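You operate a simulated robot arm through the tools that you are given. There is no shell and no other tool.

Carry out the task below with a simulated two-armed robot. There is one attempt and no reset: what you move stays moved.

## Task
Grease the throttle shaft's bearing from the brass cup and work the grease in.
Fine: screw the cup down till grease shows, then free the throttle clamp, move the lever down and up and clamp it at the top. Where these are worked on the way, their far stop is far enough and under half their travel is too little: throttle clamp.

The check looks at the end state, three seconds after you hand in, the way a careful person would. Anything else that was tipped, shoved, dropped, spilled or broken makes it a failure.

## Robot
Two 7-joint arms with two-finger parallel grippers on one trunk that stands fixed in place. Base frame: the origin is at the foot of the trunk, x ahead of it, y to its left, z up. Readings come in m, degrees, newtons and seconds.
The left shoulder is at [0.03, 0.119, 0.985], the right one opposite. With the tool pointing down near the work surface each hand reaches from about 0.28 to 0.68 m from the base axis, measured 20 degrees to its own side. Payload 3.43 kg a hand.
The TCP of each hand is the grasp point between the finger pads, 0.03 m short of the fingertips. In the tool frame z runs along the fingers and y along their closing line. Largest opening 0.094 m; finger width 0.028, thickness 0.01; the body of the gripper, 0.05 by 0.096 m, starts 0.055 m behind the TCP.
Orientation is that of the tool frame in the base frame, as [roll, pitch, yaw] about the fixed x, y, z axes, in that order (R = Rz(yaw) Ry(pitch) Rx(roll)). With the fingers straight down and closing along the base's y, the tool's x points along the base's -x, its y along +y and its z along -z.

## Interface
- The arms move only by the tool step_arm. It takes "left_series", "right_series" or both (then of equal length, played together; a hand with none holds still); each is text: rows parted by semicolons, each of 7 numbers parted by spaces: the finger opening in m, from 0 to 0.094, then the shift along the base's x, y, z in m, then the turn, a rotation vector about the base's x, y, z in degrees. In form: claw tx ty tz rx ry rz; .... A call has 1 to 20 rows; each row shifts and turns the commanded pose from where the row before left it. A row lasts 0.2 s, in which the tool goes at most 0.05 m and 8.6 degrees; a call with a longer step from one row to the next is refused whole, and so is a gripper value outside its range. Where a pose cannot be reached the arm comes as near as it can. A force on the tool above 70 N (or 10 N above the force at the start of the call, whichever is more), or a blocked arm, ends the call early, and 0.2 s more pass. Each finger travels about 0.072 m/s and halts on what it meets, pressing with about 40 N; the grip force reading is that of the motor and also rises with nothing between the fingers. The clock runs only during rows and for 0.2 s after the last one: add rows that do not move to give the fingers time. It gives the time, the measured TCP pose, the force on the tool (base axes), the opening and the grip force at its end, in the units of the frame above (readings bear some noise), with the torque about the TCP (base axes, N m) and any sound that the robot's microphone picked up.
- Cameras (640 x 400 px; columns grow to the right, rows downward): "scene" is now at [-0.0094, -0.0602, 1.6974]; the picture's right is [-0.95, -0.31, 0.00], its down [-0.27, 0.81, -0.51] and it looks along [0.16, -0.49, -0.86] (base axes); focal length 279 px, centre (320, 200). "left" rides on the left gripper at [0.076, -0.014, -0.102] in its tool frame; the picture's right is [0.18, 0.98, 0.00], its down [-0.75, 0.14, -0.64] and it looks along [-0.63, 0.12, 0.77] (tool axes); focal length 243 px, centre (320, 200). "right" rides on the right gripper at [0.076, 0.014, -0.102] in its tool frame; the picture's right is [-0.18, 0.98, 0.00], its down [-0.75, -0.14, -0.64] and it looks along [-0.63, -0.12, 0.77] (tool axes); focal length 243 px, centre (320, 200). There is no depth. A picture from a camera that has moved, and an enlarged one, comes with that camera's place and axes in the base frame and with its lens. The place of the scene camera against the robot may be out by one fixed shift of up to 0.025 m in any direction.
- snapshot(camera): a new picture of that camera. It takes no simulated time.
- raise_lower(by): moves the trunk up (or, below 0, down) by that many m; the arms and the scene camera ride with it, the base frame stays. It gives what a move gives, with no picture.
- aim_head(pan, tilt): turns the head with the scene camera to pan (to the left, within 143 degrees either way) and tilt (down, from -29 to 69), counted from straight ahead of the robot. It gives what a move gives.
- zoom(camera, box): a new picture of the part [left, top, right, bottom] of that camera's present view, enlarged. It takes no simulated time.
- job_done(): hands the job in; it is judged then, once.

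Nothing tells you positions but the pictures and the camera data. Unless the task says otherwise, let go and move clear before handing in.

The tools are called after ">>>" as a command line: name --argument value ..., lists and objects as JSON in quotes. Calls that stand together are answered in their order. step_arm: Moves the arms, as the interface text tells. Its arguments: {"type":"object","properties":{"left_series":{"type":"string"},"right_series":{"type":"string"}},"required":[]} The other tools are called the same way: raise_lower (by) moves the trunk up or down; aim_head (pan, tilt) turns the head that bears the scene camera; snapshot (camera) takes a picture; zoom (camera, box) takes an enlarged picture of a part of a camera's view; job_done () hands the job in.

At the start:

```text
time_s: 0.0
left_ee_pos: [0.428, -0.0398, 1.1324]
left_orientation: [180.0, 0.0, -180.0]
left_contact_force: [-0.3, -0.8, 0.2]
left_wrist_torque: [-0.01, 0.06, 0.01]
left_opening: 0.0941
left_finger_force: 0.1
right_ee_pos: [0.3525, -0.3954, 1.1325]
right_orientation: [180.0, 0.0, -180.0]
right_contact_force: [0.0, 0.1, -0.6]
right_wrist_torque: [-0.04, -0.03, -0.02]
right_opening: 0.094
right_finger_force: 0.0
trunk travel left (down, up): [-0.25, 0.16]
head pan, tilt (commanded): [-71.7, 59.0]
```

scene: 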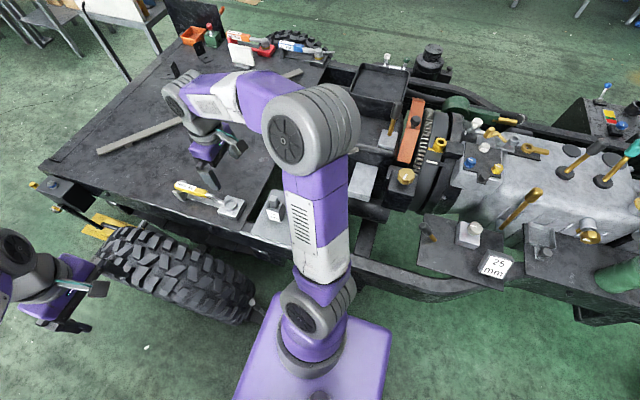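
right: 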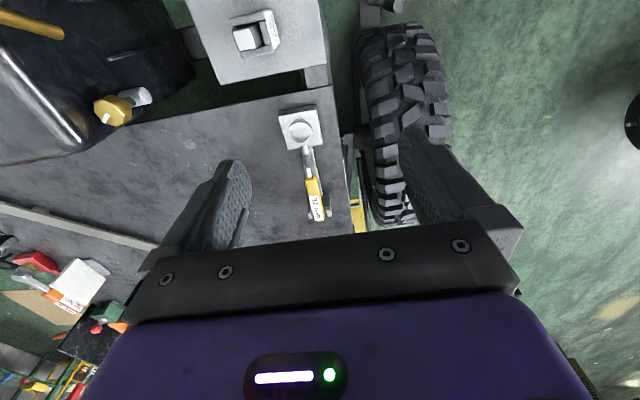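
left: 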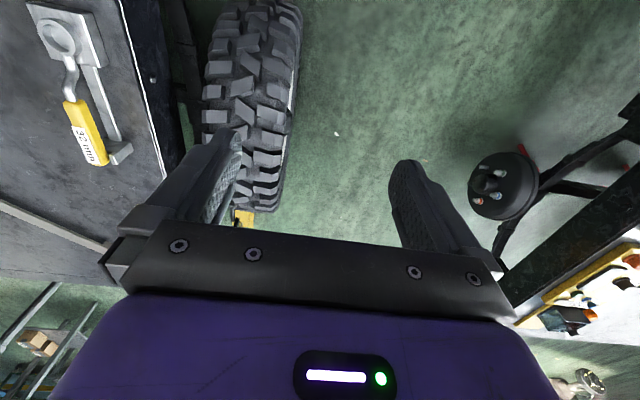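

I see a vehicle chassis with engine parts; the head is turned far to the right and the arms block part of the view. I will look at the scene more closely and turn the head to see ahead.

>>> zoom --camera "scene" --box '[340, 30, 640, 300]'

>>> zoom --camera "scene" --box '[0, 0, 340, 260]'

>>> aim_head --pan 0 --tilt 50

>>> snapshot --camera "scene"

```text
1.48 times, centred on (490, 165) of scene
camera zoom: at [-0.0094, -0.0602, 1.6974], right [-0.95, -0.31, 0.0], down [-0.27, 0.81, -0.51], along [0.16, -0.49, -0.86], focal length 414 px, centre (68, 252)
```

zoom: 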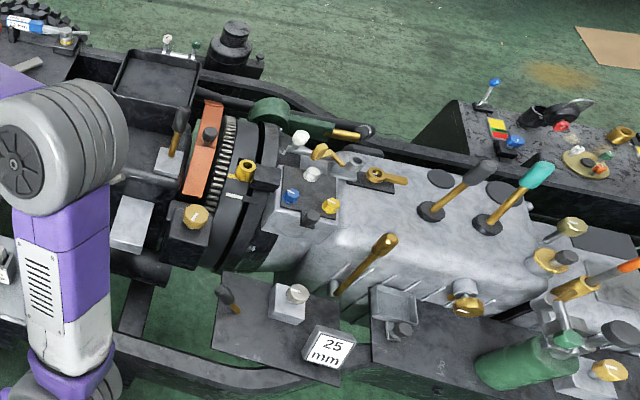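

```text
1.54 times, centred on (170, 130) of scene
camera zoom: at [-0.0094, -0.0602, 1.6974], right [-0.95, -0.31, 0.0], down [-0.27, 0.81, -0.51], along [0.16, -0.49, -0.86], focal length 430 px, centre (551, 308)
```

zoom: 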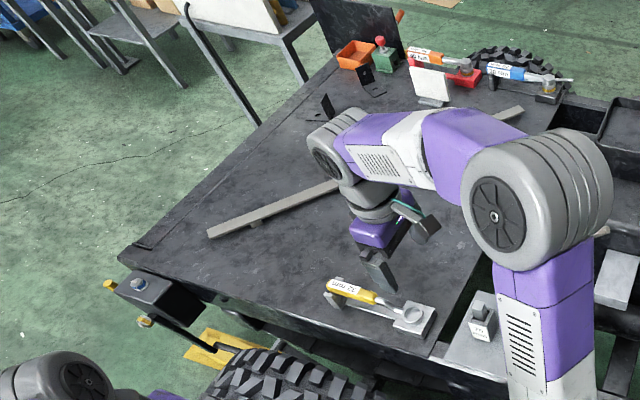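

```text
time_s: 1.4
left_ee_pos: [0.4273, -0.0404, 1.1315]
left_orientation: [-179.9, 0.0, 180.0]
left_contact_force: [0.3, 0.5, 0.5]
left_wrist_torque: [-0.01, -0.02, -0.01]
left_opening: 0.0939
left_finger_force: 0.1
right_ee_pos: [0.3517, -0.3945, 1.1333]
right_orientation: [180.0, 0.1, 180.0]
right_contact_force: [-0.4, -0.5, -0.5]
right_wrist_torque: [-0.03, -0.01, -0.04]
right_opening: 0.0942
right_finger_force: 0.0
trunk travel left (down, up): [-0.25, 0.16]
head pan, tilt (commanded): [0.0, 50.0]
```

```text
taken
camera scene: at [0.0463, 0.004, 1.7088], right [0.0, -1.0, 0.0], down [-0.77, 0.0, -0.64], along [0.64, 0.0, -0.77], focal length 279 px, centre (320, 200)
```

scene: 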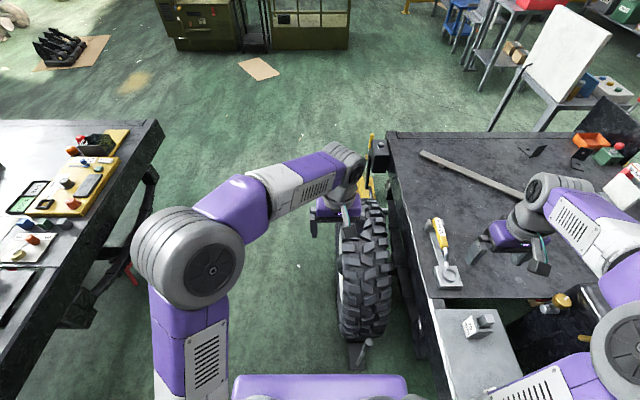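

The robot stands between a bench on the left and a machine on the right. I'll look around in all directions to find the brass grease cup, throttle lever and clamp.

>>> aim_head --pan 50 --tilt 45

>>> snapshot --camera "scene"

>>> aim_head --pan 110 --tilt 45

>>> snapshot --camera "scene"

>>> aim_head --pan -110 --tilt 45

>>> snapshot --camera "scene"

>>> aim_head --pan -60 --tilt 40

>>> snapshot --camera "scene"

```text
time_s: 2.6
left_ee_pos: [0.4273, -0.0415, 1.1322]
left_orientation: [180.0, 0.0, -179.9]
left_contact_force: [0.3, -0.5, 0.3]
left_wrist_torque: [-0.01, 0.0, -0.01]
left_opening: 0.0943
left_finger_force: 0.0
right_ee_pos: [0.353, -0.3951, 1.1322]
right_orientation: [-179.9, 0.0, -179.9]
right_contact_force: [-0.3, -0.2, 0.4]
right_wrist_torque: [-0.02, 0.0, 0.0]
right_opening: 0.0942
right_finger_force: 0.0
trunk travel left (down, up): [-0.25, 0.16]
head pan, tilt (commanded): [50.0, 45.0]
```

```text
taken
camera scene: at [0.0216, 0.0663, 1.7157], right [0.77, -0.64, 0.0], down [-0.46, -0.54, -0.71], along [0.45, 0.54, -0.71], focal length 279 px, centre (320, 200)
```

scene: 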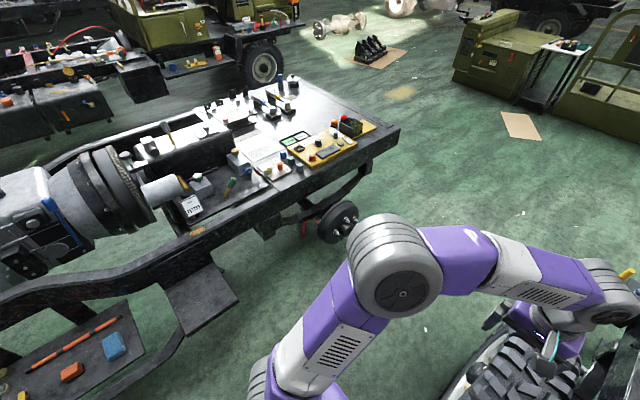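

```text
time_s: 3.9
left_ee_pos: [0.4272, -0.0402, 1.1317]
left_orientation: [-180.0, 0.0, -180.0]
left_contact_force: [0.6, 0.3, 1.5]
left_wrist_torque: [-0.01, 0.03, 0.01]
left_opening: 0.094
left_finger_force: 0.1
right_ee_pos: [0.3515, -0.395, 1.134]
right_orientation: [180.0, -0.1, 179.9]
right_contact_force: [0.1, -0.5, -0.3]
right_wrist_torque: [-0.01, 0.01, 0.02]
right_opening: 0.0941
right_finger_force: 0.1
trunk travel left (down, up): [-0.25, 0.16]
head pan, tilt (commanded): [110.0, 45.0]
```

```text
taken
camera scene: at [-0.0584, 0.0805, 1.7158], right [0.94, 0.34, 0.0], down [0.24, -0.66, -0.71], along [-0.24, 0.66, -0.71], focal length 279 px, centre (320, 200)
```

scene: 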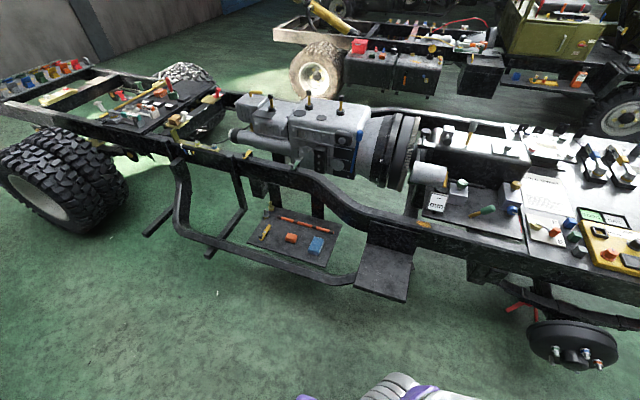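

```text
time_s: 7.1
left_ee_pos: [0.4264, -0.04, 1.1316]
left_orientation: [-180.0, 0.0, -179.9]
left_contact_force: [-0.3, 1.0, -0.8]
left_wrist_torque: [0.0, 0.02, -0.05]
left_opening: 0.0942
left_finger_force: 0.2
right_ee_pos: [0.3518, -0.3951, 1.1325]
right_orientation: [179.9, 0.0, -180.0]
right_contact_force: [0.1, -1.1, -0.1]
right_wrist_torque: [-0.02, -0.01, 0.03]
right_opening: 0.0941
right_finger_force: 0.1
trunk travel left (down, up): [-0.25, 0.16]
head pan, tilt (commanded): [-110.0, 45.0]
```

```text
taken
camera scene: at [-0.0585, -0.0723, 1.7158], right [-0.94, 0.34, 0.0], down [0.24, 0.66, -0.71], along [-0.24, -0.66, -0.71], focal length 279 px, centre (320, 200)
```

scene: 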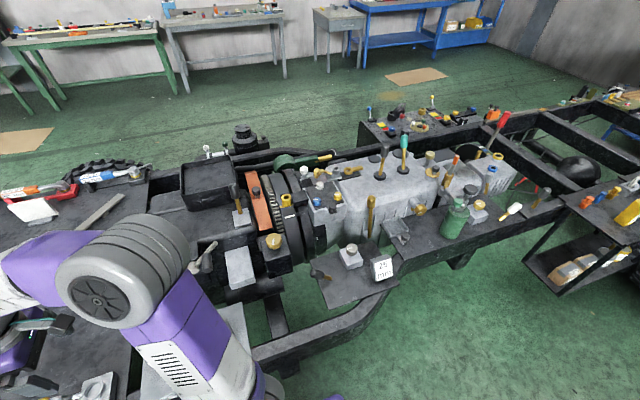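

```text
time_s: 8.2
left_ee_pos: [0.4278, -0.04, 1.1315]
left_orientation: [179.9, 0.0, -179.9]
left_contact_force: [0.0, 0.9, -0.2]
left_wrist_torque: [0.03, 0.01, 0.03]
left_opening: 0.094
left_finger_force: 0.1
right_ee_pos: [0.3519, -0.3953, 1.1337]
right_orientation: [-180.0, 0.0, -180.0]
right_contact_force: [0.6, 0.2, 0.2]
right_wrist_torque: [0.0, 0.04, -0.01]
right_opening: 0.0943
right_finger_force: 0.0
trunk travel left (down, up): [-0.25, 0.16]
head pan, tilt (commanded): [-60.0, 40.0]
```

```text
taken
camera scene: at [0.0117, -0.0696, 1.723], right [-0.87, -0.5, 0.0], down [-0.32, 0.56, -0.77], along [0.38, -0.66, -0.64], focal length 279 px, centre (320, 200)
```

scene: 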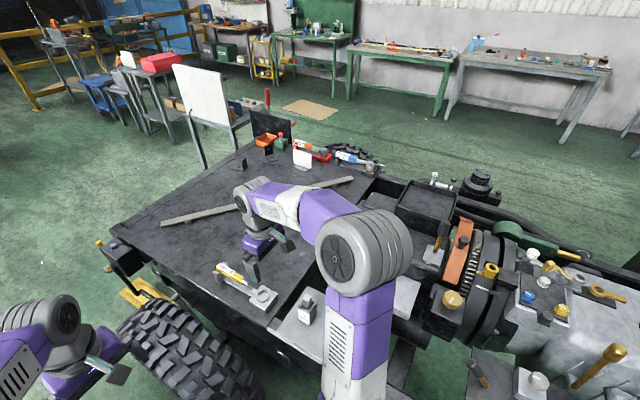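

The machine on my right is the likely work area; the right arm hides part of it. I will zoom on the right wrist view where a brass item shows, and into the machine.

>>> zoom --camera "right" --box '[0, 0, 340, 240]'

>>> zoom --camera "scene" --box '[380, 160, 640, 360]'

>>> zoom --camera "scene" --box '[120, 100, 420, 340]'

```text
1.67 times, centred on (170, 120) of right
camera zoom: at [0.2756, -0.3805, 1.2339], right [0.18, 0.98, 0.0], down [0.75, -0.14, 0.64], along [0.63, -0.12, -0.77], focal length 404 px, centre (570, 333)
```

zoom: 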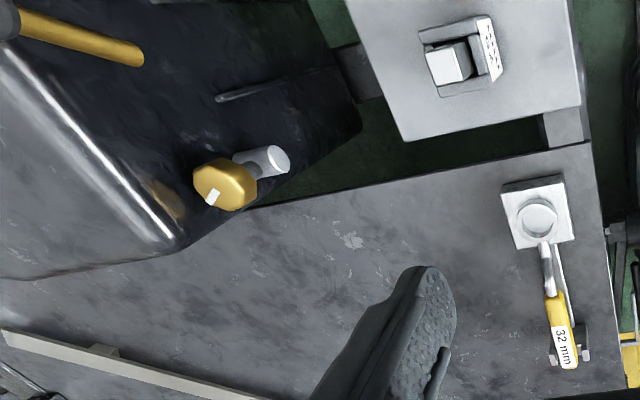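

```text
2.00 times, centred on (510, 260) of scene
camera zoom: at [0.0117, -0.0696, 1.723], right [-0.87, -0.5, 0.0], down [-0.32, 0.56, -0.77], along [0.38, -0.66, -0.64], focal length 559 px, centre (-60, 80)
```

zoom: 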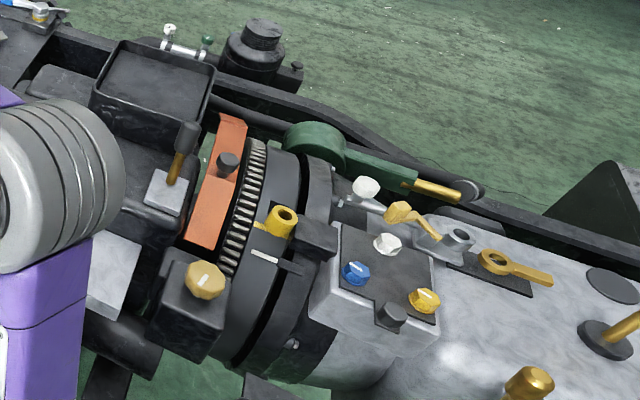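

```text
1.67 times, centred on (270, 220) of scene
camera zoom: at [0.0117, -0.0696, 1.723], right [-0.87, -0.5, 0.0], down [-0.32, 0.56, -0.77], along [0.38, -0.66, -0.64], focal length 466 px, centre (403, 167)
```

zoom: 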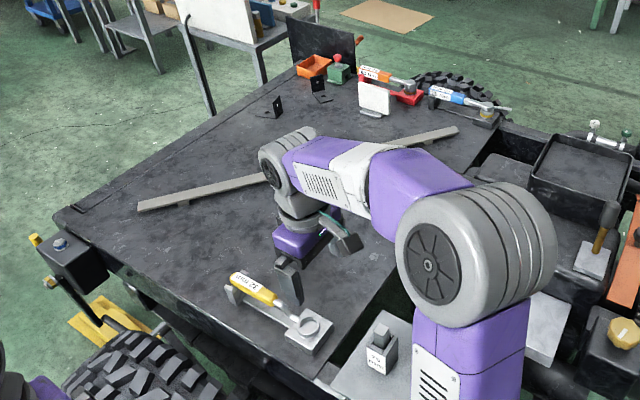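

There are many brass candidates on the gearbox top. I will turn the head back and zoom in section by section.

>>> aim_head --pan -90 --tilt 45

>>> zoom --camera "scene" --box '[180, 60, 400, 200]'

>>> zoom --camera "scene" --box '[320, 60, 540, 200]'

>>> zoom --camera "scene" --box '[320, 160, 540, 300]'

>>> zoom --camera "scene" --box '[460, 60, 640, 220]'

>>> snapshot --camera "scene"

```text
time_s: 9.2
left_ee_pos: [0.4284, -0.0393, 1.1318]
left_orientation: [-179.9, 0.1, -180.0]
left_contact_force: [0.5, 0.3, -0.1]
left_wrist_torque: [-0.01, 0.02, 0.0]
left_opening: 0.094
left_finger_force: 0.0
right_ee_pos: [0.3519, -0.3947, 1.1327]
right_orientation: [-180.0, 0.1, -180.0]
right_contact_force: [-0.3, -0.7, 0.5]
right_wrist_torque: [0.0, -0.01, 0.05]
right_opening: 0.0942
right_finger_force: 0.0
trunk travel left (down, up): [-0.25, 0.16]
head pan, tilt (commanded): [-90.0, 45.0]
```

```text
2.86 times, centred on (290, 130) of scene
camera zoom: at [-0.0306, -0.0772, 1.7158], right [-1.0, 0.0, 0.0], down [0.0, 0.71, -0.71], along [0.0, -0.71, -0.71], focal length 798 px, centre (406, 400)
```

zoom: 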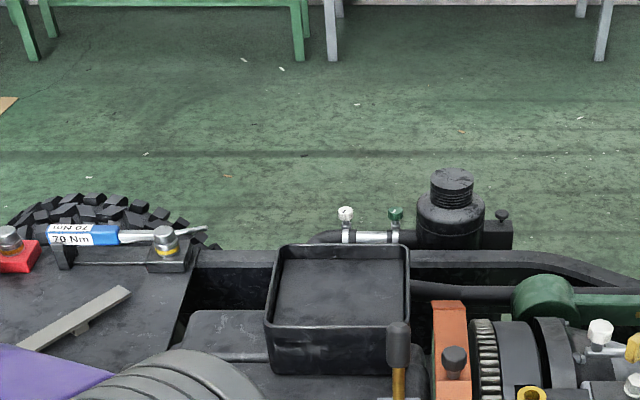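

```text
2.86 times, centred on (430, 130) of scene
camera zoom: at [-0.0306, -0.0772, 1.7158], right [-1.0, 0.0, 0.0], down [0.0, 0.71, -0.71], along [0.0, -0.71, -0.71], focal length 798 px, centre (6, 400)
```

zoom: 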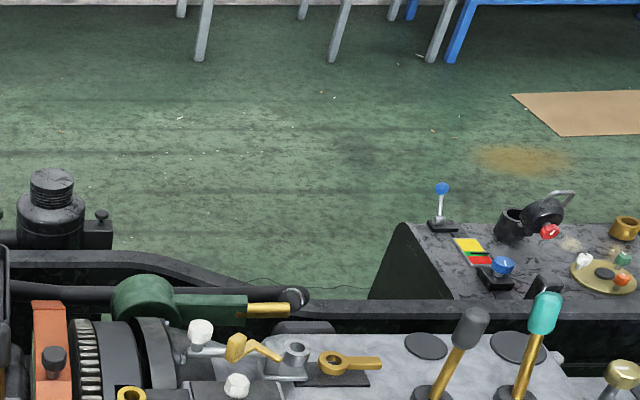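

```text
2.86 times, centred on (430, 230) of scene
camera zoom: at [-0.0306, -0.0772, 1.7158], right [-1.0, 0.0, 0.0], down [0.0, 0.71, -0.71], along [0.0, -0.71, -0.71], focal length 798 px, centre (6, 114)
```

zoom: 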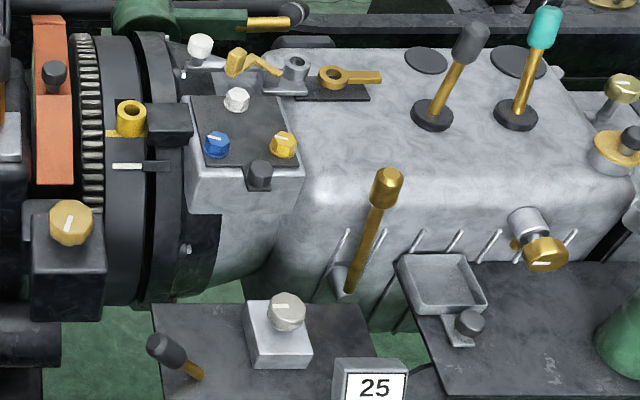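

```text
2.50 times, centred on (550, 140) of scene
camera zoom: at [-0.0306, -0.0772, 1.7158], right [-1.0, 0.0, 0.0], down [0.0, 0.71, -0.71], along [0.0, -0.71, -0.71], focal length 698 px, centre (-255, 350)
```

zoom: 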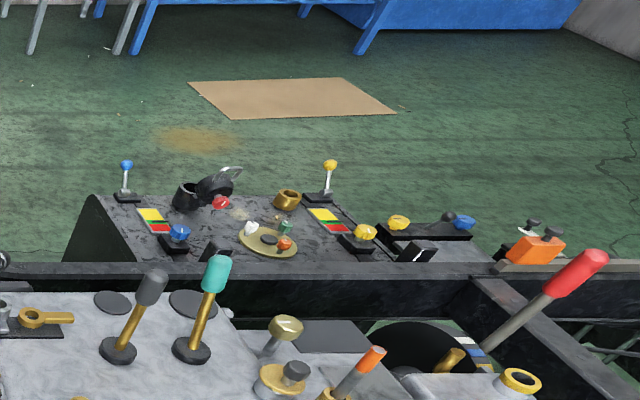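

```text
taken
camera scene: at [-0.0306, -0.0772, 1.7158], right [-1.0, 0.0, 0.0], down [0.0, 0.71, -0.71], along [0.0, -0.71, -0.71], focal length 279 px, centre (320, 200)
```

scene: 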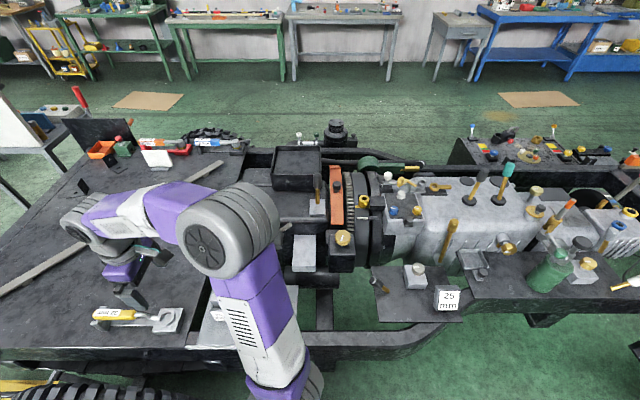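

The gearbox area shows many levers and knobs; part of it is hidden behind the right arm. I'll move both hands forward/left to clear the view.

>>> step_arm --left_series "0.094 0 0.04 0.01 0 0 0;0.094 0 0.04 0.01 0 0 0;0.094 0 0.04 0.01 0 0 0;0.094 0 0.04 0.01 0 0 0;0.094 0 0.04 0.01 0 0 0;0.094 0 0.04 0.01 0 0 0;0.094 0 0.04 0.01 0 0 0;0.094 0 0.04 0.01 0 0 0" --right_series "0.094 0.012 0.035 0.01 0 0 0;0.094 0.012 0.035 0.01 0 0 0;0.094 0.012 0.035 0.01 0 0 0;0.094 0.012 0.035 0.01 0 0 0;0.094 0.012 0.035 0.01 0 0 0;0.094 0.012 0.035 0.01 0 0 0;0.094 0.012 0.035 0.01 0 0 0;0.094 0.012 0.035 0.01 0 0 0"

>>> snapshot --camera "scene"

>>> snapshot --camera "right"

```text
time_s: 11.0
left_ee_pos: [0.4302, 0.282, 1.2104]
left_orientation: [-179.9, 0.0, 179.9]
left_contact_force: [-1.3, 0.0, 0.5]
left_wrist_torque: [0.0, -0.01, -0.02]
left_opening: 0.0937
left_finger_force: 0.0
right_ee_pos: [0.4477, -0.1124, 1.2124]
right_orientation: [-179.9, -0.1, -180.0]
right_contact_force: [0.3, 0.3, -0.7]
right_wrist_torque: [0.01, -0.03, 0.01]
right_opening: 0.0941
right_finger_force: 0.1
trunk travel left (down, up): [-0.25, 0.16]
head pan, tilt (commanded): [-90.0, 45.0]
```

```text
taken
camera scene: at [-0.0301, -0.0752, 1.7159], right [-1.0, 0.0, 0.0], down [0.0, 0.71, -0.71], along [0.0, -0.71, -0.71], focal length 279 px, centre (320, 200)
```

scene: 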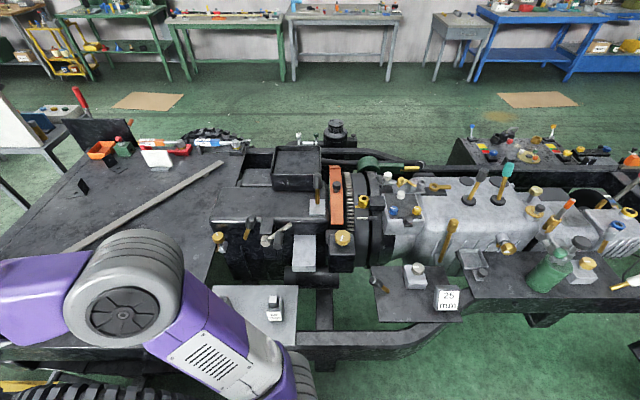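

```text
taken
camera right: at [0.3717, -0.0976, 1.3139], right [0.18, 0.98, 0.0], down [0.75, -0.14, 0.64], along [0.63, -0.12, -0.77], focal length 243 px, centre (320, 200)
```

right: 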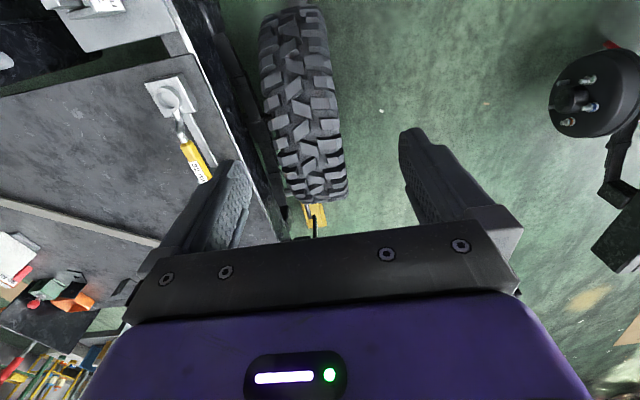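

>>> zoom --camera "scene" --box '[190, 150, 370, 290]'

>>> zoom --camera "scene" --box '[200, 210, 310, 280]'

```text
2.86 times, centred on (280, 220) of scene
camera zoom: at [-0.0301, -0.0752, 1.7159], right [-1.0, 0.0, 0.0], down [0.0, 0.71, -0.71], along [0.0, -0.71, -0.71], focal length 798 px, centre (434, 143)
```

zoom: 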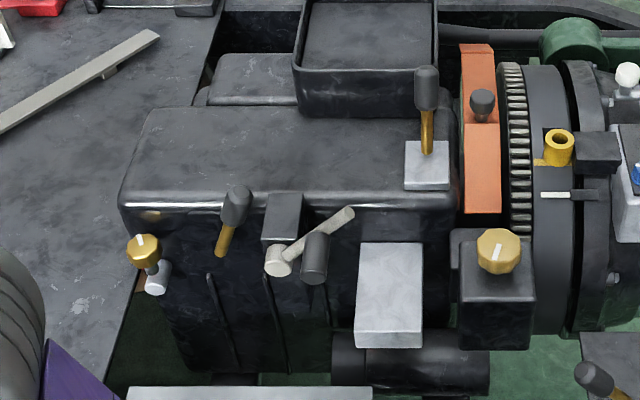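

```text
5.71 times, centred on (255, 245) of scene
camera zoom: at [-0.0301, -0.0752, 1.7159], right [-1.0, 0.0, 0.0], down [0.0, 0.71, -0.71], along [0.0, -0.71, -0.71], focal length 1596 px, centre (691, -57)
```

zoom: 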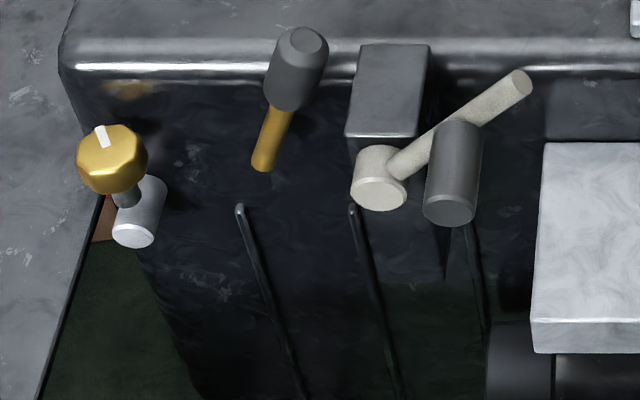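

The hidden engine side shows a brass octagonal cup with a white mark on a silver boss at about (0.35, -0.73, 0.86), beside a black-gripped lever and a pale hub-and-bar handle. I'll bring the right hand round to point at that side and look closer with its camera.

>>> step_arm --right_series "0.094 -0.0132 -0.0192 -0.0108 -4.62 4.62 4.62;0.094 -0.0132 -0.0192 -0.0108 -4.62 4.62 4.62;0.094 -0.0132 -0.0192 -0.0108 -4.62 4.62 4.62;0.094 -0.0132 -0.0192 -0.0108 -4.62 4.62 4.62;0.094 -0.0132 -0.0192 -0.0108 -4.62 4.62 4.62;0.094 -0.0132 -0.0192 -0.0108 -4.62 4.62 4.62;0.094 -0.0132 -0.0192 -0.0108 -4.62 4.62 4.62;0.094 -0.0132 -0.0192 -0.0108 -4.62 4.62 4.62;0.094 -0.0132 -0.0192 -0.0108 -4.62 4.62 4.62;0.094 -0.0132 -0.0192 -0.0108 -4.62 4.62 4.62;0.094 -0.0132 -0.0192 -0.0108 -4.62 4.62 4.62;0.094 -0.0132 -0.0192 -0.0108 -4.62 4.62 4.62;0.094 -0.0132 -0.0192 -0.0108 -4.62 4.62 4.62;0.094 -0.0132 -0.0192 -0.0108 -4.62 4.62 4.62;0.094 -0.0132 -0.0192 -0.0108 -4.62 4.62 4.62"

>>> snapshot --camera "right"

>>> snapshot --camera "scene"

```text
time_s: 14.2
left_ee_pos: [0.43, 0.28, 1.21]
left_orientation: [180.0, 0.0, 180.0]
left_contact_force: [0.0, 0.5, 0.3]
left_wrist_torque: [0.01, 0.0, 0.04]
left_opening: 0.0942
left_finger_force: 0.1
right_ee_pos: [0.2587, -0.4053, 1.0455]
right_orientation: [80.1, -89.9, 9.9]
right_contact_force: [-0.3, 0.0, -0.3]
right_wrist_torque: [0.0, 0.01, 0.02]
right_opening: 0.0942
right_finger_force: 0.1
right hand out of reach, approached as far as the arm can: row 15
trunk travel left (down, up): [-0.25, 0.16]
head pan, tilt (commanded): [-90.0, 45.0]
```

```text
taken
camera right: at [0.2457, -0.3026, 1.1206], right [-0.98, 0.0, -0.18], down [0.14, 0.64, -0.75], along [0.12, -0.77, -0.63], focal length 243 px, centre (320, 200)
```

right: 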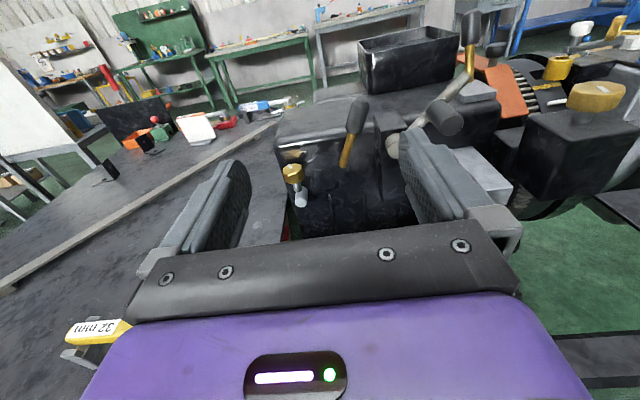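

```text
taken
camera scene: at [-0.0296, -0.078, 1.7157], right [-1.0, 0.0, 0.0], down [0.0, 0.71, -0.71], along [0.0, -0.71, -0.71], focal length 279 px, centre (320, 200)
```

scene: 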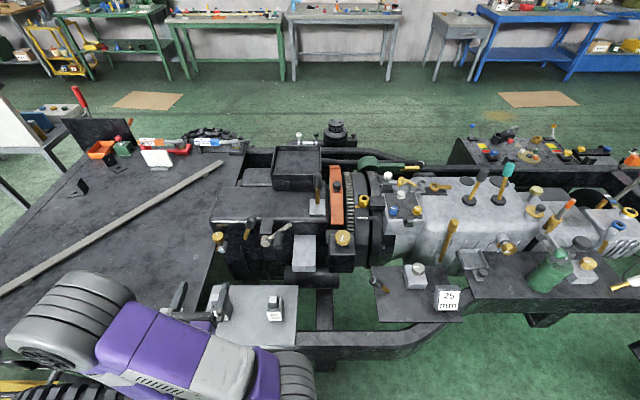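

>>> zoom --camera "right" --box '[230, 80, 510, 250]'

>>> zoom --camera "right" --box '[440, 0, 640, 130]'

```text
2.29 times, centred on (370, 165) of right
camera zoom: at [0.2457, -0.3026, 1.1206], right [-0.98, 0.0, -0.18], down [0.14, 0.64, -0.75], along [0.12, -0.77, -0.63], focal length 555 px, centre (206, 280)
```

zoom: 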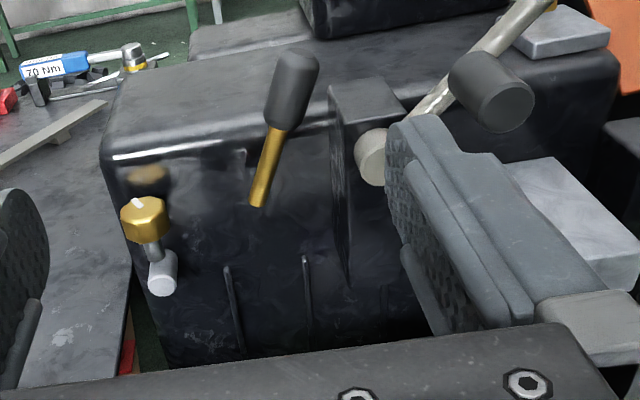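

```text
3.08 times, centred on (540, 65) of right
camera zoom: at [0.2457, -0.3026, 1.1206], right [-0.98, 0.0, -0.18], down [0.14, 0.64, -0.75], along [0.12, -0.77, -0.63], focal length 746 px, centre (-357, 615)
```

zoom: 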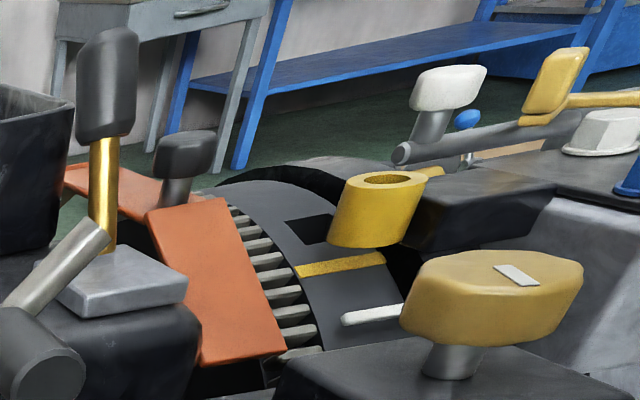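

The brass cup sits on a stem over a silver boss at about (0.35,-0.72,0.87). Next to it are a black-gripped brass-rod lever (about (0.22,-0.73,0.94)) and a pale hub at (0.16,-0.68,0.91) carrying a bar and a black cylinder. I'll move closer with closed fingers for a clearer look.

>>> step_arm --right_series "0.06 -0.008 -0.015 0.012 0 0 0;0.03 -0.008 -0.015 0.012 0 0 0;0 -0.008 -0.015 0.012 0 0 0;0 -0.008 -0.015 0.012 0 0 0;0 -0.008 -0.015 0.012 0 0 0;0 -0.008 -0.015 0.012 0 0 0;0 0 0 0 0 0 0"

>>> snapshot --camera "right"

>>> zoom --camera "right" --box '[230, 80, 510, 250]'

```text
time_s: 15.8
left_ee_pos: [0.4287, 0.2803, 1.21]
left_orientation: [179.9, 0.0, -179.9]
left_contact_force: [0.2, -0.1, 0.0]
left_wrist_torque: [0.01, -0.02, -0.04]
left_opening: 0.0942
left_finger_force: 0.1
right_ee_pos: [0.2425, -0.5024, 1.1125]
right_orientation: [53.9, -89.8, 35.9]
right_contact_force: [0.0, 0.2, -1.0]
right_wrist_torque: [0.01, -0.02, 0.02]
right_opening: 0.0
right_finger_force: 32.7
right hand out of reach, approached as far as the arm can: row 1, 2, 3, 4, 5
trunk travel left (down, up): [-0.25, 0.16]
head pan, tilt (commanded): [-90.0, 45.0]
```

```text
taken
camera right: at [0.2284, -0.3994, 1.1868], right [-0.98, 0.0, -0.18], down [0.14, 0.64, -0.75], along [0.12, -0.77, -0.63], focal length 243 px, centre (320, 200)
```

right: 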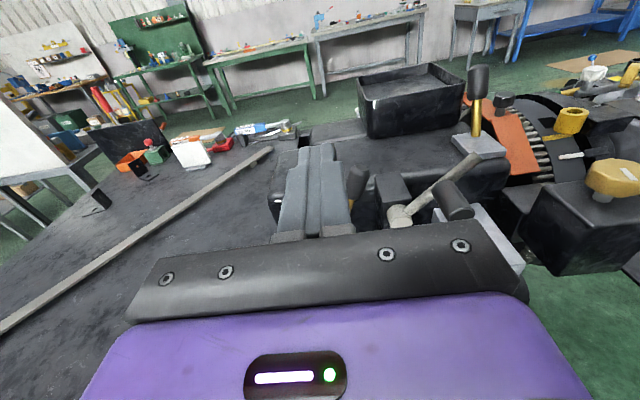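

```text
2.29 times, centred on (370, 165) of right
camera zoom: at [0.2284, -0.3994, 1.1868], right [-0.98, 0.0, -0.18], down [0.14, 0.64, -0.75], along [0.12, -0.77, -0.63], focal length 555 px, centre (206, 280)
```

zoom: 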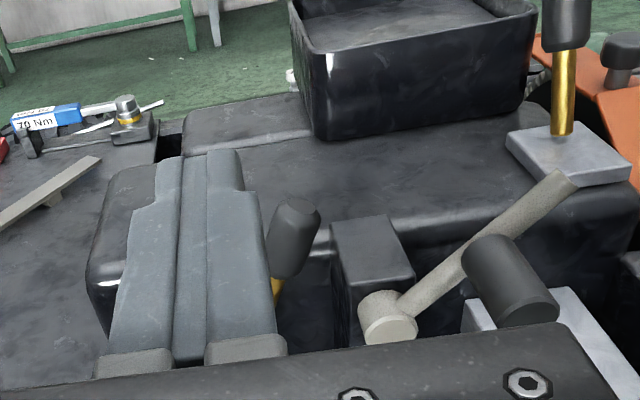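

The pale bar pivots on a hub on a black block and carries a black grip pointing at me; the brass-rod handle stands left of it and the grease cup further left. I'll open the hand and move toward the cup for a close view, checking reach.

>>> step_arm --right_series "0.03 0 0 0 0 0 0;0.06 0.02 0 -0.01 0 0 0;0.094 0.02 0 -0.01 0 0 0;0.094 0.02 0 -0.01 0 0 0;0.094 0.02 0 -0.01 0 0 0;0.094 0.02 0 -0.02 0 0 0;0.094 0 0 -0.02 0 0 0;0.094 0 0 0 0 0 0"

>>> snapshot --camera "right"

>>> snapshot --camera "scene"

```text
time_s: 17.6
left_ee_pos: [0.4286, 0.2797, 1.2111]
left_orientation: [-179.9, -0.1, 179.9]
left_contact_force: [-0.6, 0.2, 0.6]
left_wrist_torque: [0.02, -0.03, 0.01]
left_opening: 0.0941
left_finger_force: 0.1
right_ee_pos: [0.3416, -0.5022, 1.0298]
right_orientation: [134.2, -90.0, -44.2]
right_contact_force: [-0.4, 0.0, 0.4]
right_wrist_torque: [0.01, 0.01, -0.04]
right_opening: 0.0937
right_finger_force: 0.1
trunk travel left (down, up): [-0.25, 0.16]
head pan, tilt (commanded): [-90.0, 45.0]
```

```text
taken
camera right: at [0.3268, -0.3992, 1.105], right [-0.98, 0.0, -0.18], down [0.14, 0.64, -0.75], along [0.12, -0.77, -0.63], focal length 243 px, centre (320, 200)
```

right: 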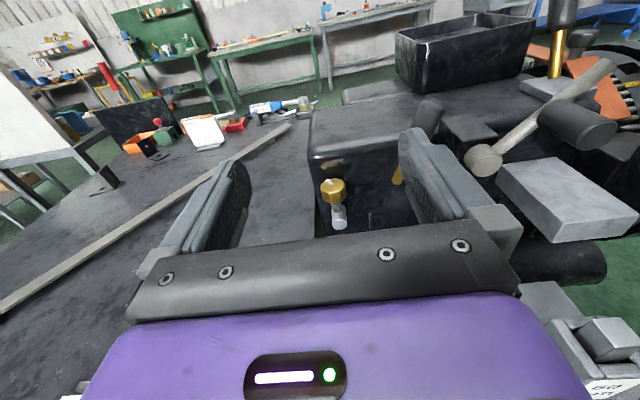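

```text
taken
camera scene: at [-0.0308, -0.0771, 1.7158], right [-1.0, 0.0, 0.0], down [0.0, 0.71, -0.71], along [0.0, -0.71, -0.71], focal length 279 px, centre (320, 200)
```

scene: 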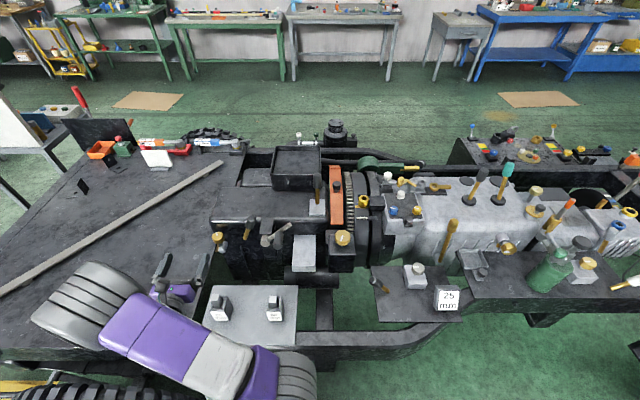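

>>> zoom --camera "scene" --box '[130, 200, 330, 330]'

>>> zoom --camera "right" --box '[280, 100, 440, 240]'

>>> zoom --camera "right" --box '[400, 40, 640, 260]'

```text
3.08 times, centred on (230, 265) of scene
camera zoom: at [-0.0308, -0.0771, 1.7158], right [-1.0, 0.0, 0.0], down [0.0, 0.71, -0.71], along [0.0, -0.71, -0.71], focal length 859 px, centre (597, 0)
```

zoom: 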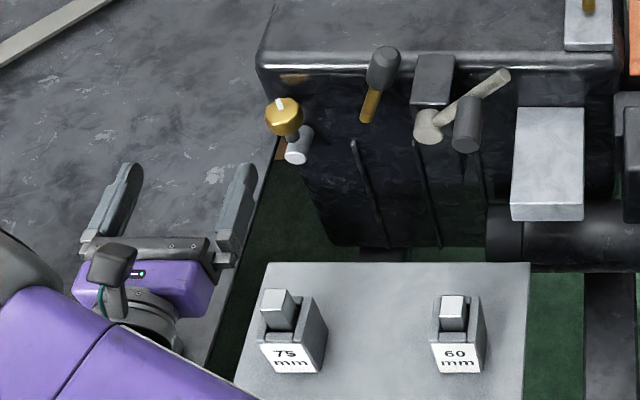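

```text
2.86 times, centred on (360, 170) of right
camera zoom: at [0.3268, -0.3992, 1.105], right [-0.98, 0.0, -0.18], down [0.14, 0.64, -0.75], along [0.12, -0.77, -0.63], focal length 693 px, centre (206, 286)
```

zoom: 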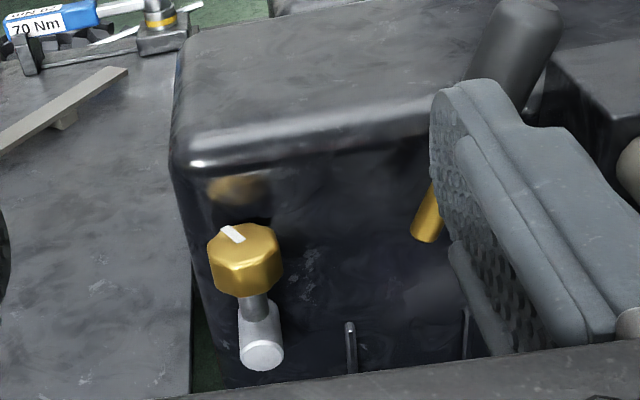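

```text
1.82 times, centred on (520, 150) of right
camera zoom: at [0.3268, -0.3992, 1.105], right [-0.98, 0.0, -0.18], down [0.14, 0.64, -0.75], along [0.12, -0.77, -0.63], focal length 441 px, centre (-44, 291)
```

zoom: 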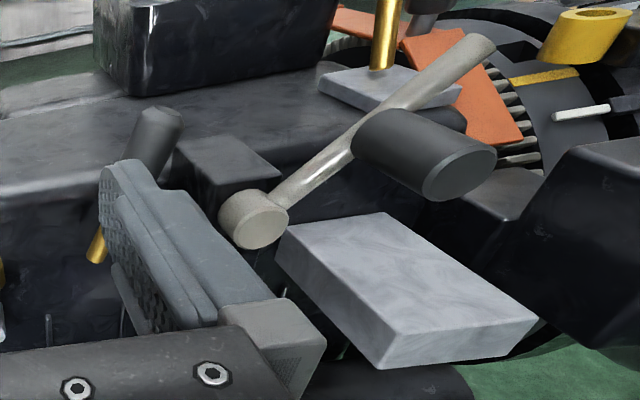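

The pale lever clearly carries a black grip pointing at me, so I take it as the throttle lever and the brass-rod handle beside it as the clamp. The cup is at (0.350, -0.715, 0.862), upright, about 42 mm across; I'll tilt the hand 40° down and swing its heading before approaching the cup.

>>> step_arm --right_series "0.094 0 0 0 8 0 0;0.094 0 0 0 8 0 0;0.094 0 0 0 8 0 0;0.094 0 0 0 8 0 0;0.094 0 0 0 8 0 0;0.094 0 0 0 0 0 7;0.094 0 0 0 0 0 7;0.094 0 0 0 0 0 7;0.094 0 0 0 0 0 7;0.094 0 0 0 0 0 7;0.094 0 0 0 0 0 0"

>>> snapshot --camera "right"

>>> snapshot --camera "scene"

```text
time_s: 20.0
left_ee_pos: [0.4288, 0.281, 1.2104]
left_orientation: [-180.0, 0.0, -180.0]
left_contact_force: [0.4, -0.3, 0.0]
left_wrist_torque: [-0.01, 0.0, -0.04]
left_opening: 0.0939
left_finger_force: 0.1
right_ee_pos: [0.3419, -0.5041, 1.0304]
right_orientation: [-180.0, -50.1, -54.9]
right_contact_force: [-0.2, 0.0, 0.0]
right_wrist_torque: [-0.02, -0.02, 0.03]
right_opening: 0.094
right_finger_force: 0.0
trunk travel left (down, up): [-0.25, 0.16]
head pan, tilt (commanded): [-90.0, 45.0]
```

```text
taken
camera right: at [0.3129, -0.4865, 1.1541], right [-0.87, -0.47, -0.14], down [-0.45, 0.88, -0.16], along [0.2, -0.08, -0.98], focal length 243 px, centre (320, 200)
```

right: 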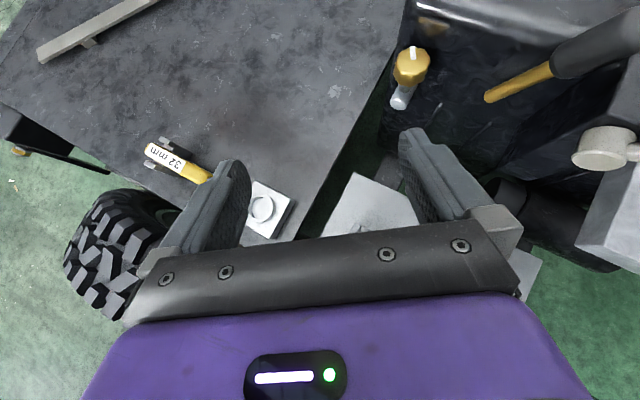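

```text
taken
camera scene: at [-0.0304, -0.0771, 1.7158], right [-1.0, 0.0, 0.0], down [0.0, 0.71, -0.71], along [0.0, -0.71, -0.71], focal length 279 px, centre (320, 200)
```

scene: 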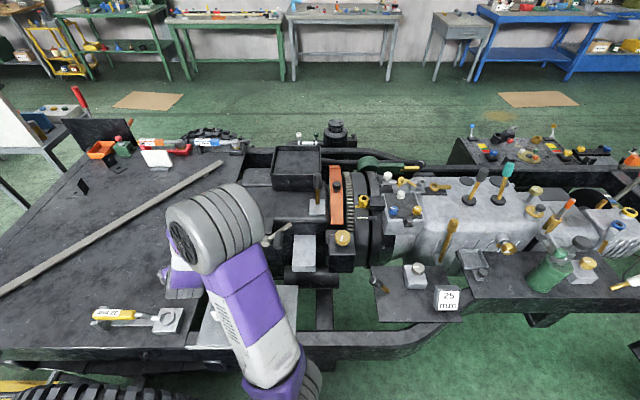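

>>> zoom --camera "right" --box '[370, 0, 640, 170]'

```text
2.35 times, centred on (505, 85) of right
camera zoom: at [0.3129, -0.4865, 1.1541], right [-0.87, -0.47, -0.14], down [-0.45, 0.88, -0.16], along [0.2, -0.08, -0.98], focal length 571 px, centre (-115, 471)
```

zoom: 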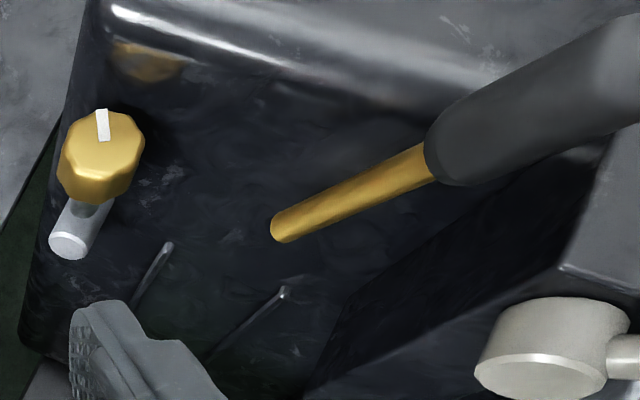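

The wrist camera confirms the cup position; the engine face lies near y = -0.745, so I'll keep the fingertips shallow. Now I go to a standoff 7 cm back from the cup with the fingers partly closed.

>>> step_arm --right_series "0.09 0 0 0 0 0 -7;0.08 -0.00417 -0.02478 -0.01822 0 0 0;0.07 -0.00417 -0.02478 -0.01822 0 0 0;0.06 -0.00417 -0.02478 -0.01822 0 0 0;0.058 -0.00417 -0.02478 -0.01822 0 0 0;0.058 -0.00417 -0.02478 -0.01822 0 0 0;0.058 -0.00417 -0.02478 -0.01822 0 0 0;0.058 0 0 0 0 0 0"

>>> snapshot --camera "right"

>>> snapshot --camera "scene"

```text
time_s: 21.8
left_ee_pos: [0.4299, 0.2813, 1.2105]
left_orientation: [-180.0, 0.0, 180.0]
left_contact_force: [0.0, -0.6, 0.1]
left_wrist_torque: [-0.01, 0.03, 0.0]
left_opening: 0.0937
left_finger_force: 0.1
right_ee_pos: [0.3169, -0.6503, 0.9226]
right_orientation: [179.9, -50.1, -62.1]
right_contact_force: [-0.3, -0.2, 0.4]
right_wrist_torque: [0.04, -0.01, -0.03]
right_opening: 0.0579
right_finger_force: 0.1
trunk travel left (down, up): [-0.25, 0.16]
head pan, tilt (commanded): [-90.0, 45.0]
```

```text
taken
camera right: at [0.2899, -0.6303, 1.0454], right [-0.92, -0.36, -0.14], down [-0.33, 0.93, -0.17], along [0.19, -0.11, -0.98], focal length 243 px, centre (320, 200)
```

right: 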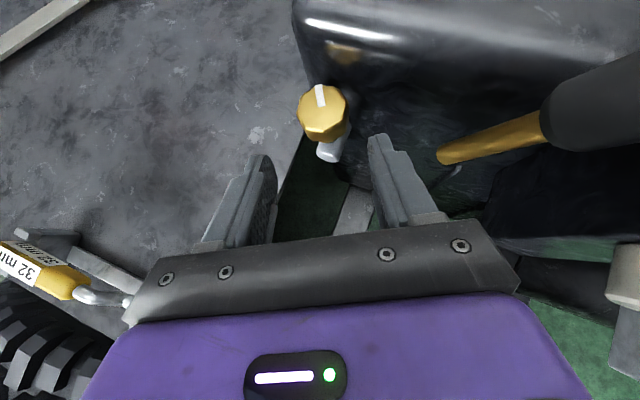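

```text
taken
camera scene: at [-0.0305, -0.0765, 1.7158], right [-1.0, 0.0, 0.0], down [0.0, 0.71, -0.71], along [0.0, -0.71, -0.71], focal length 279 px, centre (320, 200)
```

scene: 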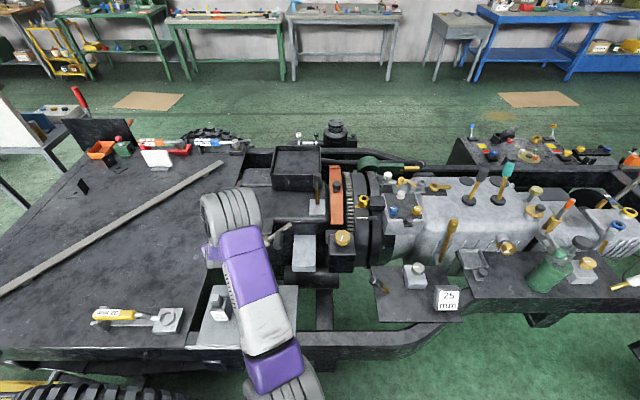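

The cup sits right on the approach line between the fingers. I advance 7 cm along the tool direction, watching for contact.

>>> step_arm --right_series "0.058 0.00504 -0.00996 -0.0093 0 0 0;0.058 0.00504 -0.00996 -0.0093 0 0 0;0.058 0.00504 -0.00996 -0.0093 0 0 0;0.058 0.00504 -0.00996 -0.0093 0 0 0;0.058 0.00504 -0.00996 -0.0093 0 0 0;0.058 0 0 0 0 0 0"

>>> snapshot --camera "right"

>>> zoom --camera "right" --box '[220, 80, 440, 230]'

```text
time_s: 23.2
left_ee_pos: [0.4291, 0.2809, 1.2101]
left_orientation: [-180.0, 0.0, -180.0]
left_contact_force: [-0.8, -0.1, -0.6]
left_wrist_torque: [0.02, 0.02, 0.0]
left_opening: 0.0942
left_finger_force: 0.0
right_ee_pos: [0.3424, -0.7031, 0.875]
right_orientation: [179.9, -49.9, -62.0]
right_contact_force: [-0.1, 0.7, -0.3]
right_wrist_torque: [-0.01, 0.01, 0.02]
right_opening: 0.0579
right_finger_force: 0.0
trunk travel left (down, up): [-0.25, 0.16]
head pan, tilt (commanded): [-90.0, 45.0]
```

```text
taken
camera right: at [0.3164, -0.6833, 0.9971], right [-0.92, -0.36, -0.14], down [-0.33, 0.93, -0.17], along [0.19, -0.11, -0.98], focal length 243 px, centre (320, 200)
```

right: 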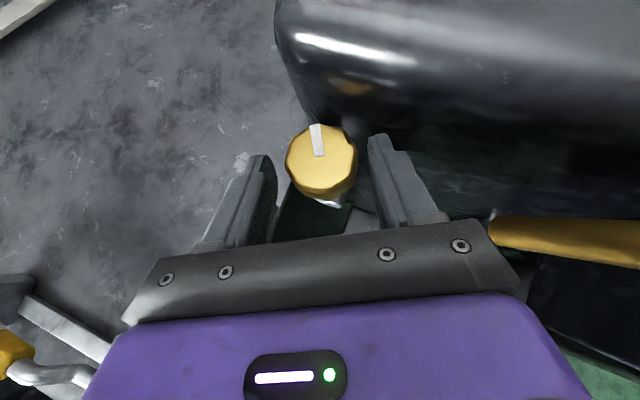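

```text
2.67 times, centred on (330, 155) of right
camera zoom: at [0.3164, -0.6833, 0.9971], right [-0.92, -0.36, -0.14], down [-0.33, 0.93, -0.17], along [0.19, -0.11, -0.98], focal length 647 px, centre (293, 320)
```

zoom: 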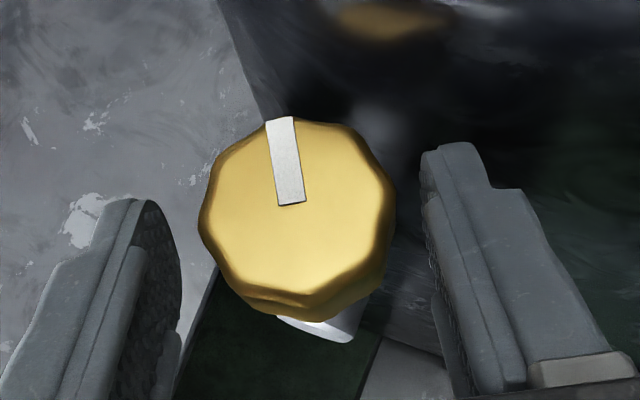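

The fingers straddle the lobed brass cup. I close on it gently and check the grip.

>>> step_arm --right_series "0.05 0 0 0 0 0 0;0.042 0 0 0 0 0 0;0.035 0 0 0 0 0 0;0.03 0 0 0 0 0 0;0.03 0 0 0 0 0 0"

>>> zoom --camera "right" --box '[220, 80, 440, 230]'

```text
time_s: 24.4
left_ee_pos: [0.4283, 0.2798, 1.2105]
left_orientation: [-180.0, 0.0, -180.0]
left_contact_force: [-1.0, 0.7, -0.1]
left_wrist_torque: [0.01, 0.01, -0.01]
left_opening: 0.0939
left_finger_force: 0.1
right_ee_pos: [0.3409, -0.7032, 0.8743]
right_orientation: [179.9, -49.9, -62.2]
right_contact_force: [-7.3, -3.5, -0.8]
right_wrist_torque: [0.03, -0.11, -0.18]
right_opening: 0.0415
right_finger_force: 45.1
trunk travel left (down, up): [-0.25, 0.16]
head pan, tilt (commanded): [-90.0, 45.0]
```

```text
2.67 times, centred on (330, 155) of right
camera zoom: at [0.315, -0.6841, 0.9969], right [-0.92, -0.36, -0.14], down [-0.33, 0.93, -0.16], along [0.19, -0.11, -0.98], focal length 647 px, centre (293, 320)
```

zoom: 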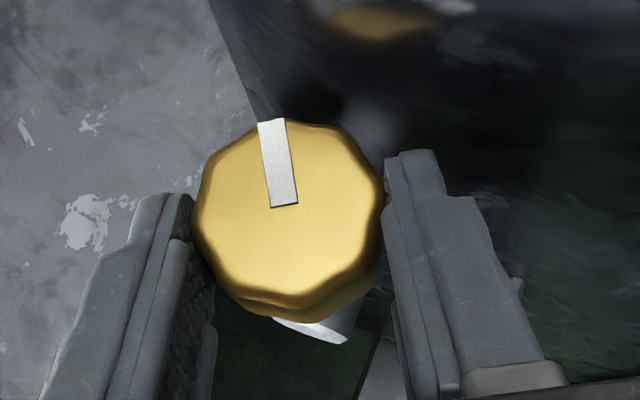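

Grip holds at 41.5 mm. Now I turn the cup clockwise (seen from above) by 45° about its axis and watch the mark and the torque.

>>> step_arm --right_series "0.03 0.0003 0 0 0 0 -7.5;0.03 0.00184 0.00055 0 0 0 -7.5;0.03 0.0019 0.00031 0 0 0 -7.5;0.03 0.00192 0.00006 0 0 0 -7.5;0.03 0.00192 -0.00019 0 0 0 -7.5;0.03 0.00187 -0.00044 0 0 0 -7.5;0.03 0 0 0 0 0 0"

>>> snapshot --camera "right"

>>> zoom --camera "right" --box '[220, 80, 440, 230]'

```text
time_s: 26.0
left_ee_pos: [0.4312, 0.2788, 1.2087]
left_orientation: [179.9, -0.1, 180.0]
left_contact_force: [0.1, -0.3, 0.2]
left_wrist_torque: [-0.01, 0.01, 0.02]
left_opening: 0.094
left_finger_force: 0.1
right_ee_pos: [0.3548, -0.7022, 0.8743]
right_orientation: [-180.0, -49.8, -106.5]
right_contact_force: [20.6, -13.4, -8.5]
right_wrist_torque: [-0.93, 0.36, 0.5]
right_opening: 0.0418
right_finger_force: 44.8
trunk travel left (down, up): [-0.25, 0.16]
head pan, tilt (commanded): [-90.0, 45.0]
```

```text
taken
camera right: at [0.3501, -0.6696, 0.997], right [-0.91, 0.4, -0.14], down [0.41, 0.9, -0.16], along [0.06, -0.21, -0.98], focal length 243 px, centre (320, 200)
```

right: 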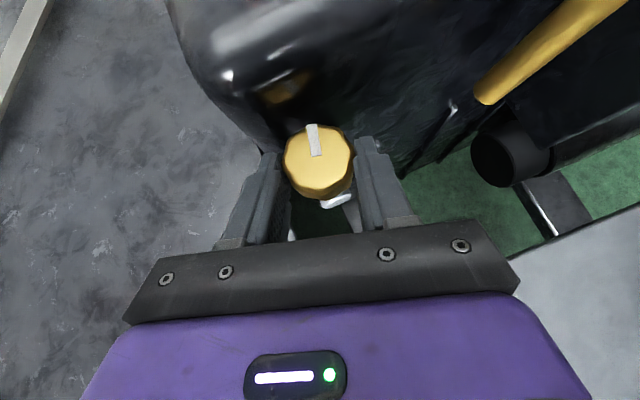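

```text
2.67 times, centred on (330, 155) of right
camera zoom: at [0.3501, -0.6696, 0.997], right [-0.91, 0.4, -0.14], down [0.41, 0.9, -0.16], along [0.06, -0.21, -0.98], focal length 647 px, centre (293, 320)
```

zoom: 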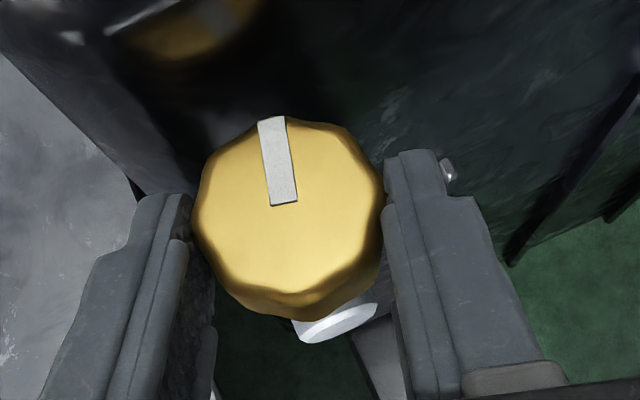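

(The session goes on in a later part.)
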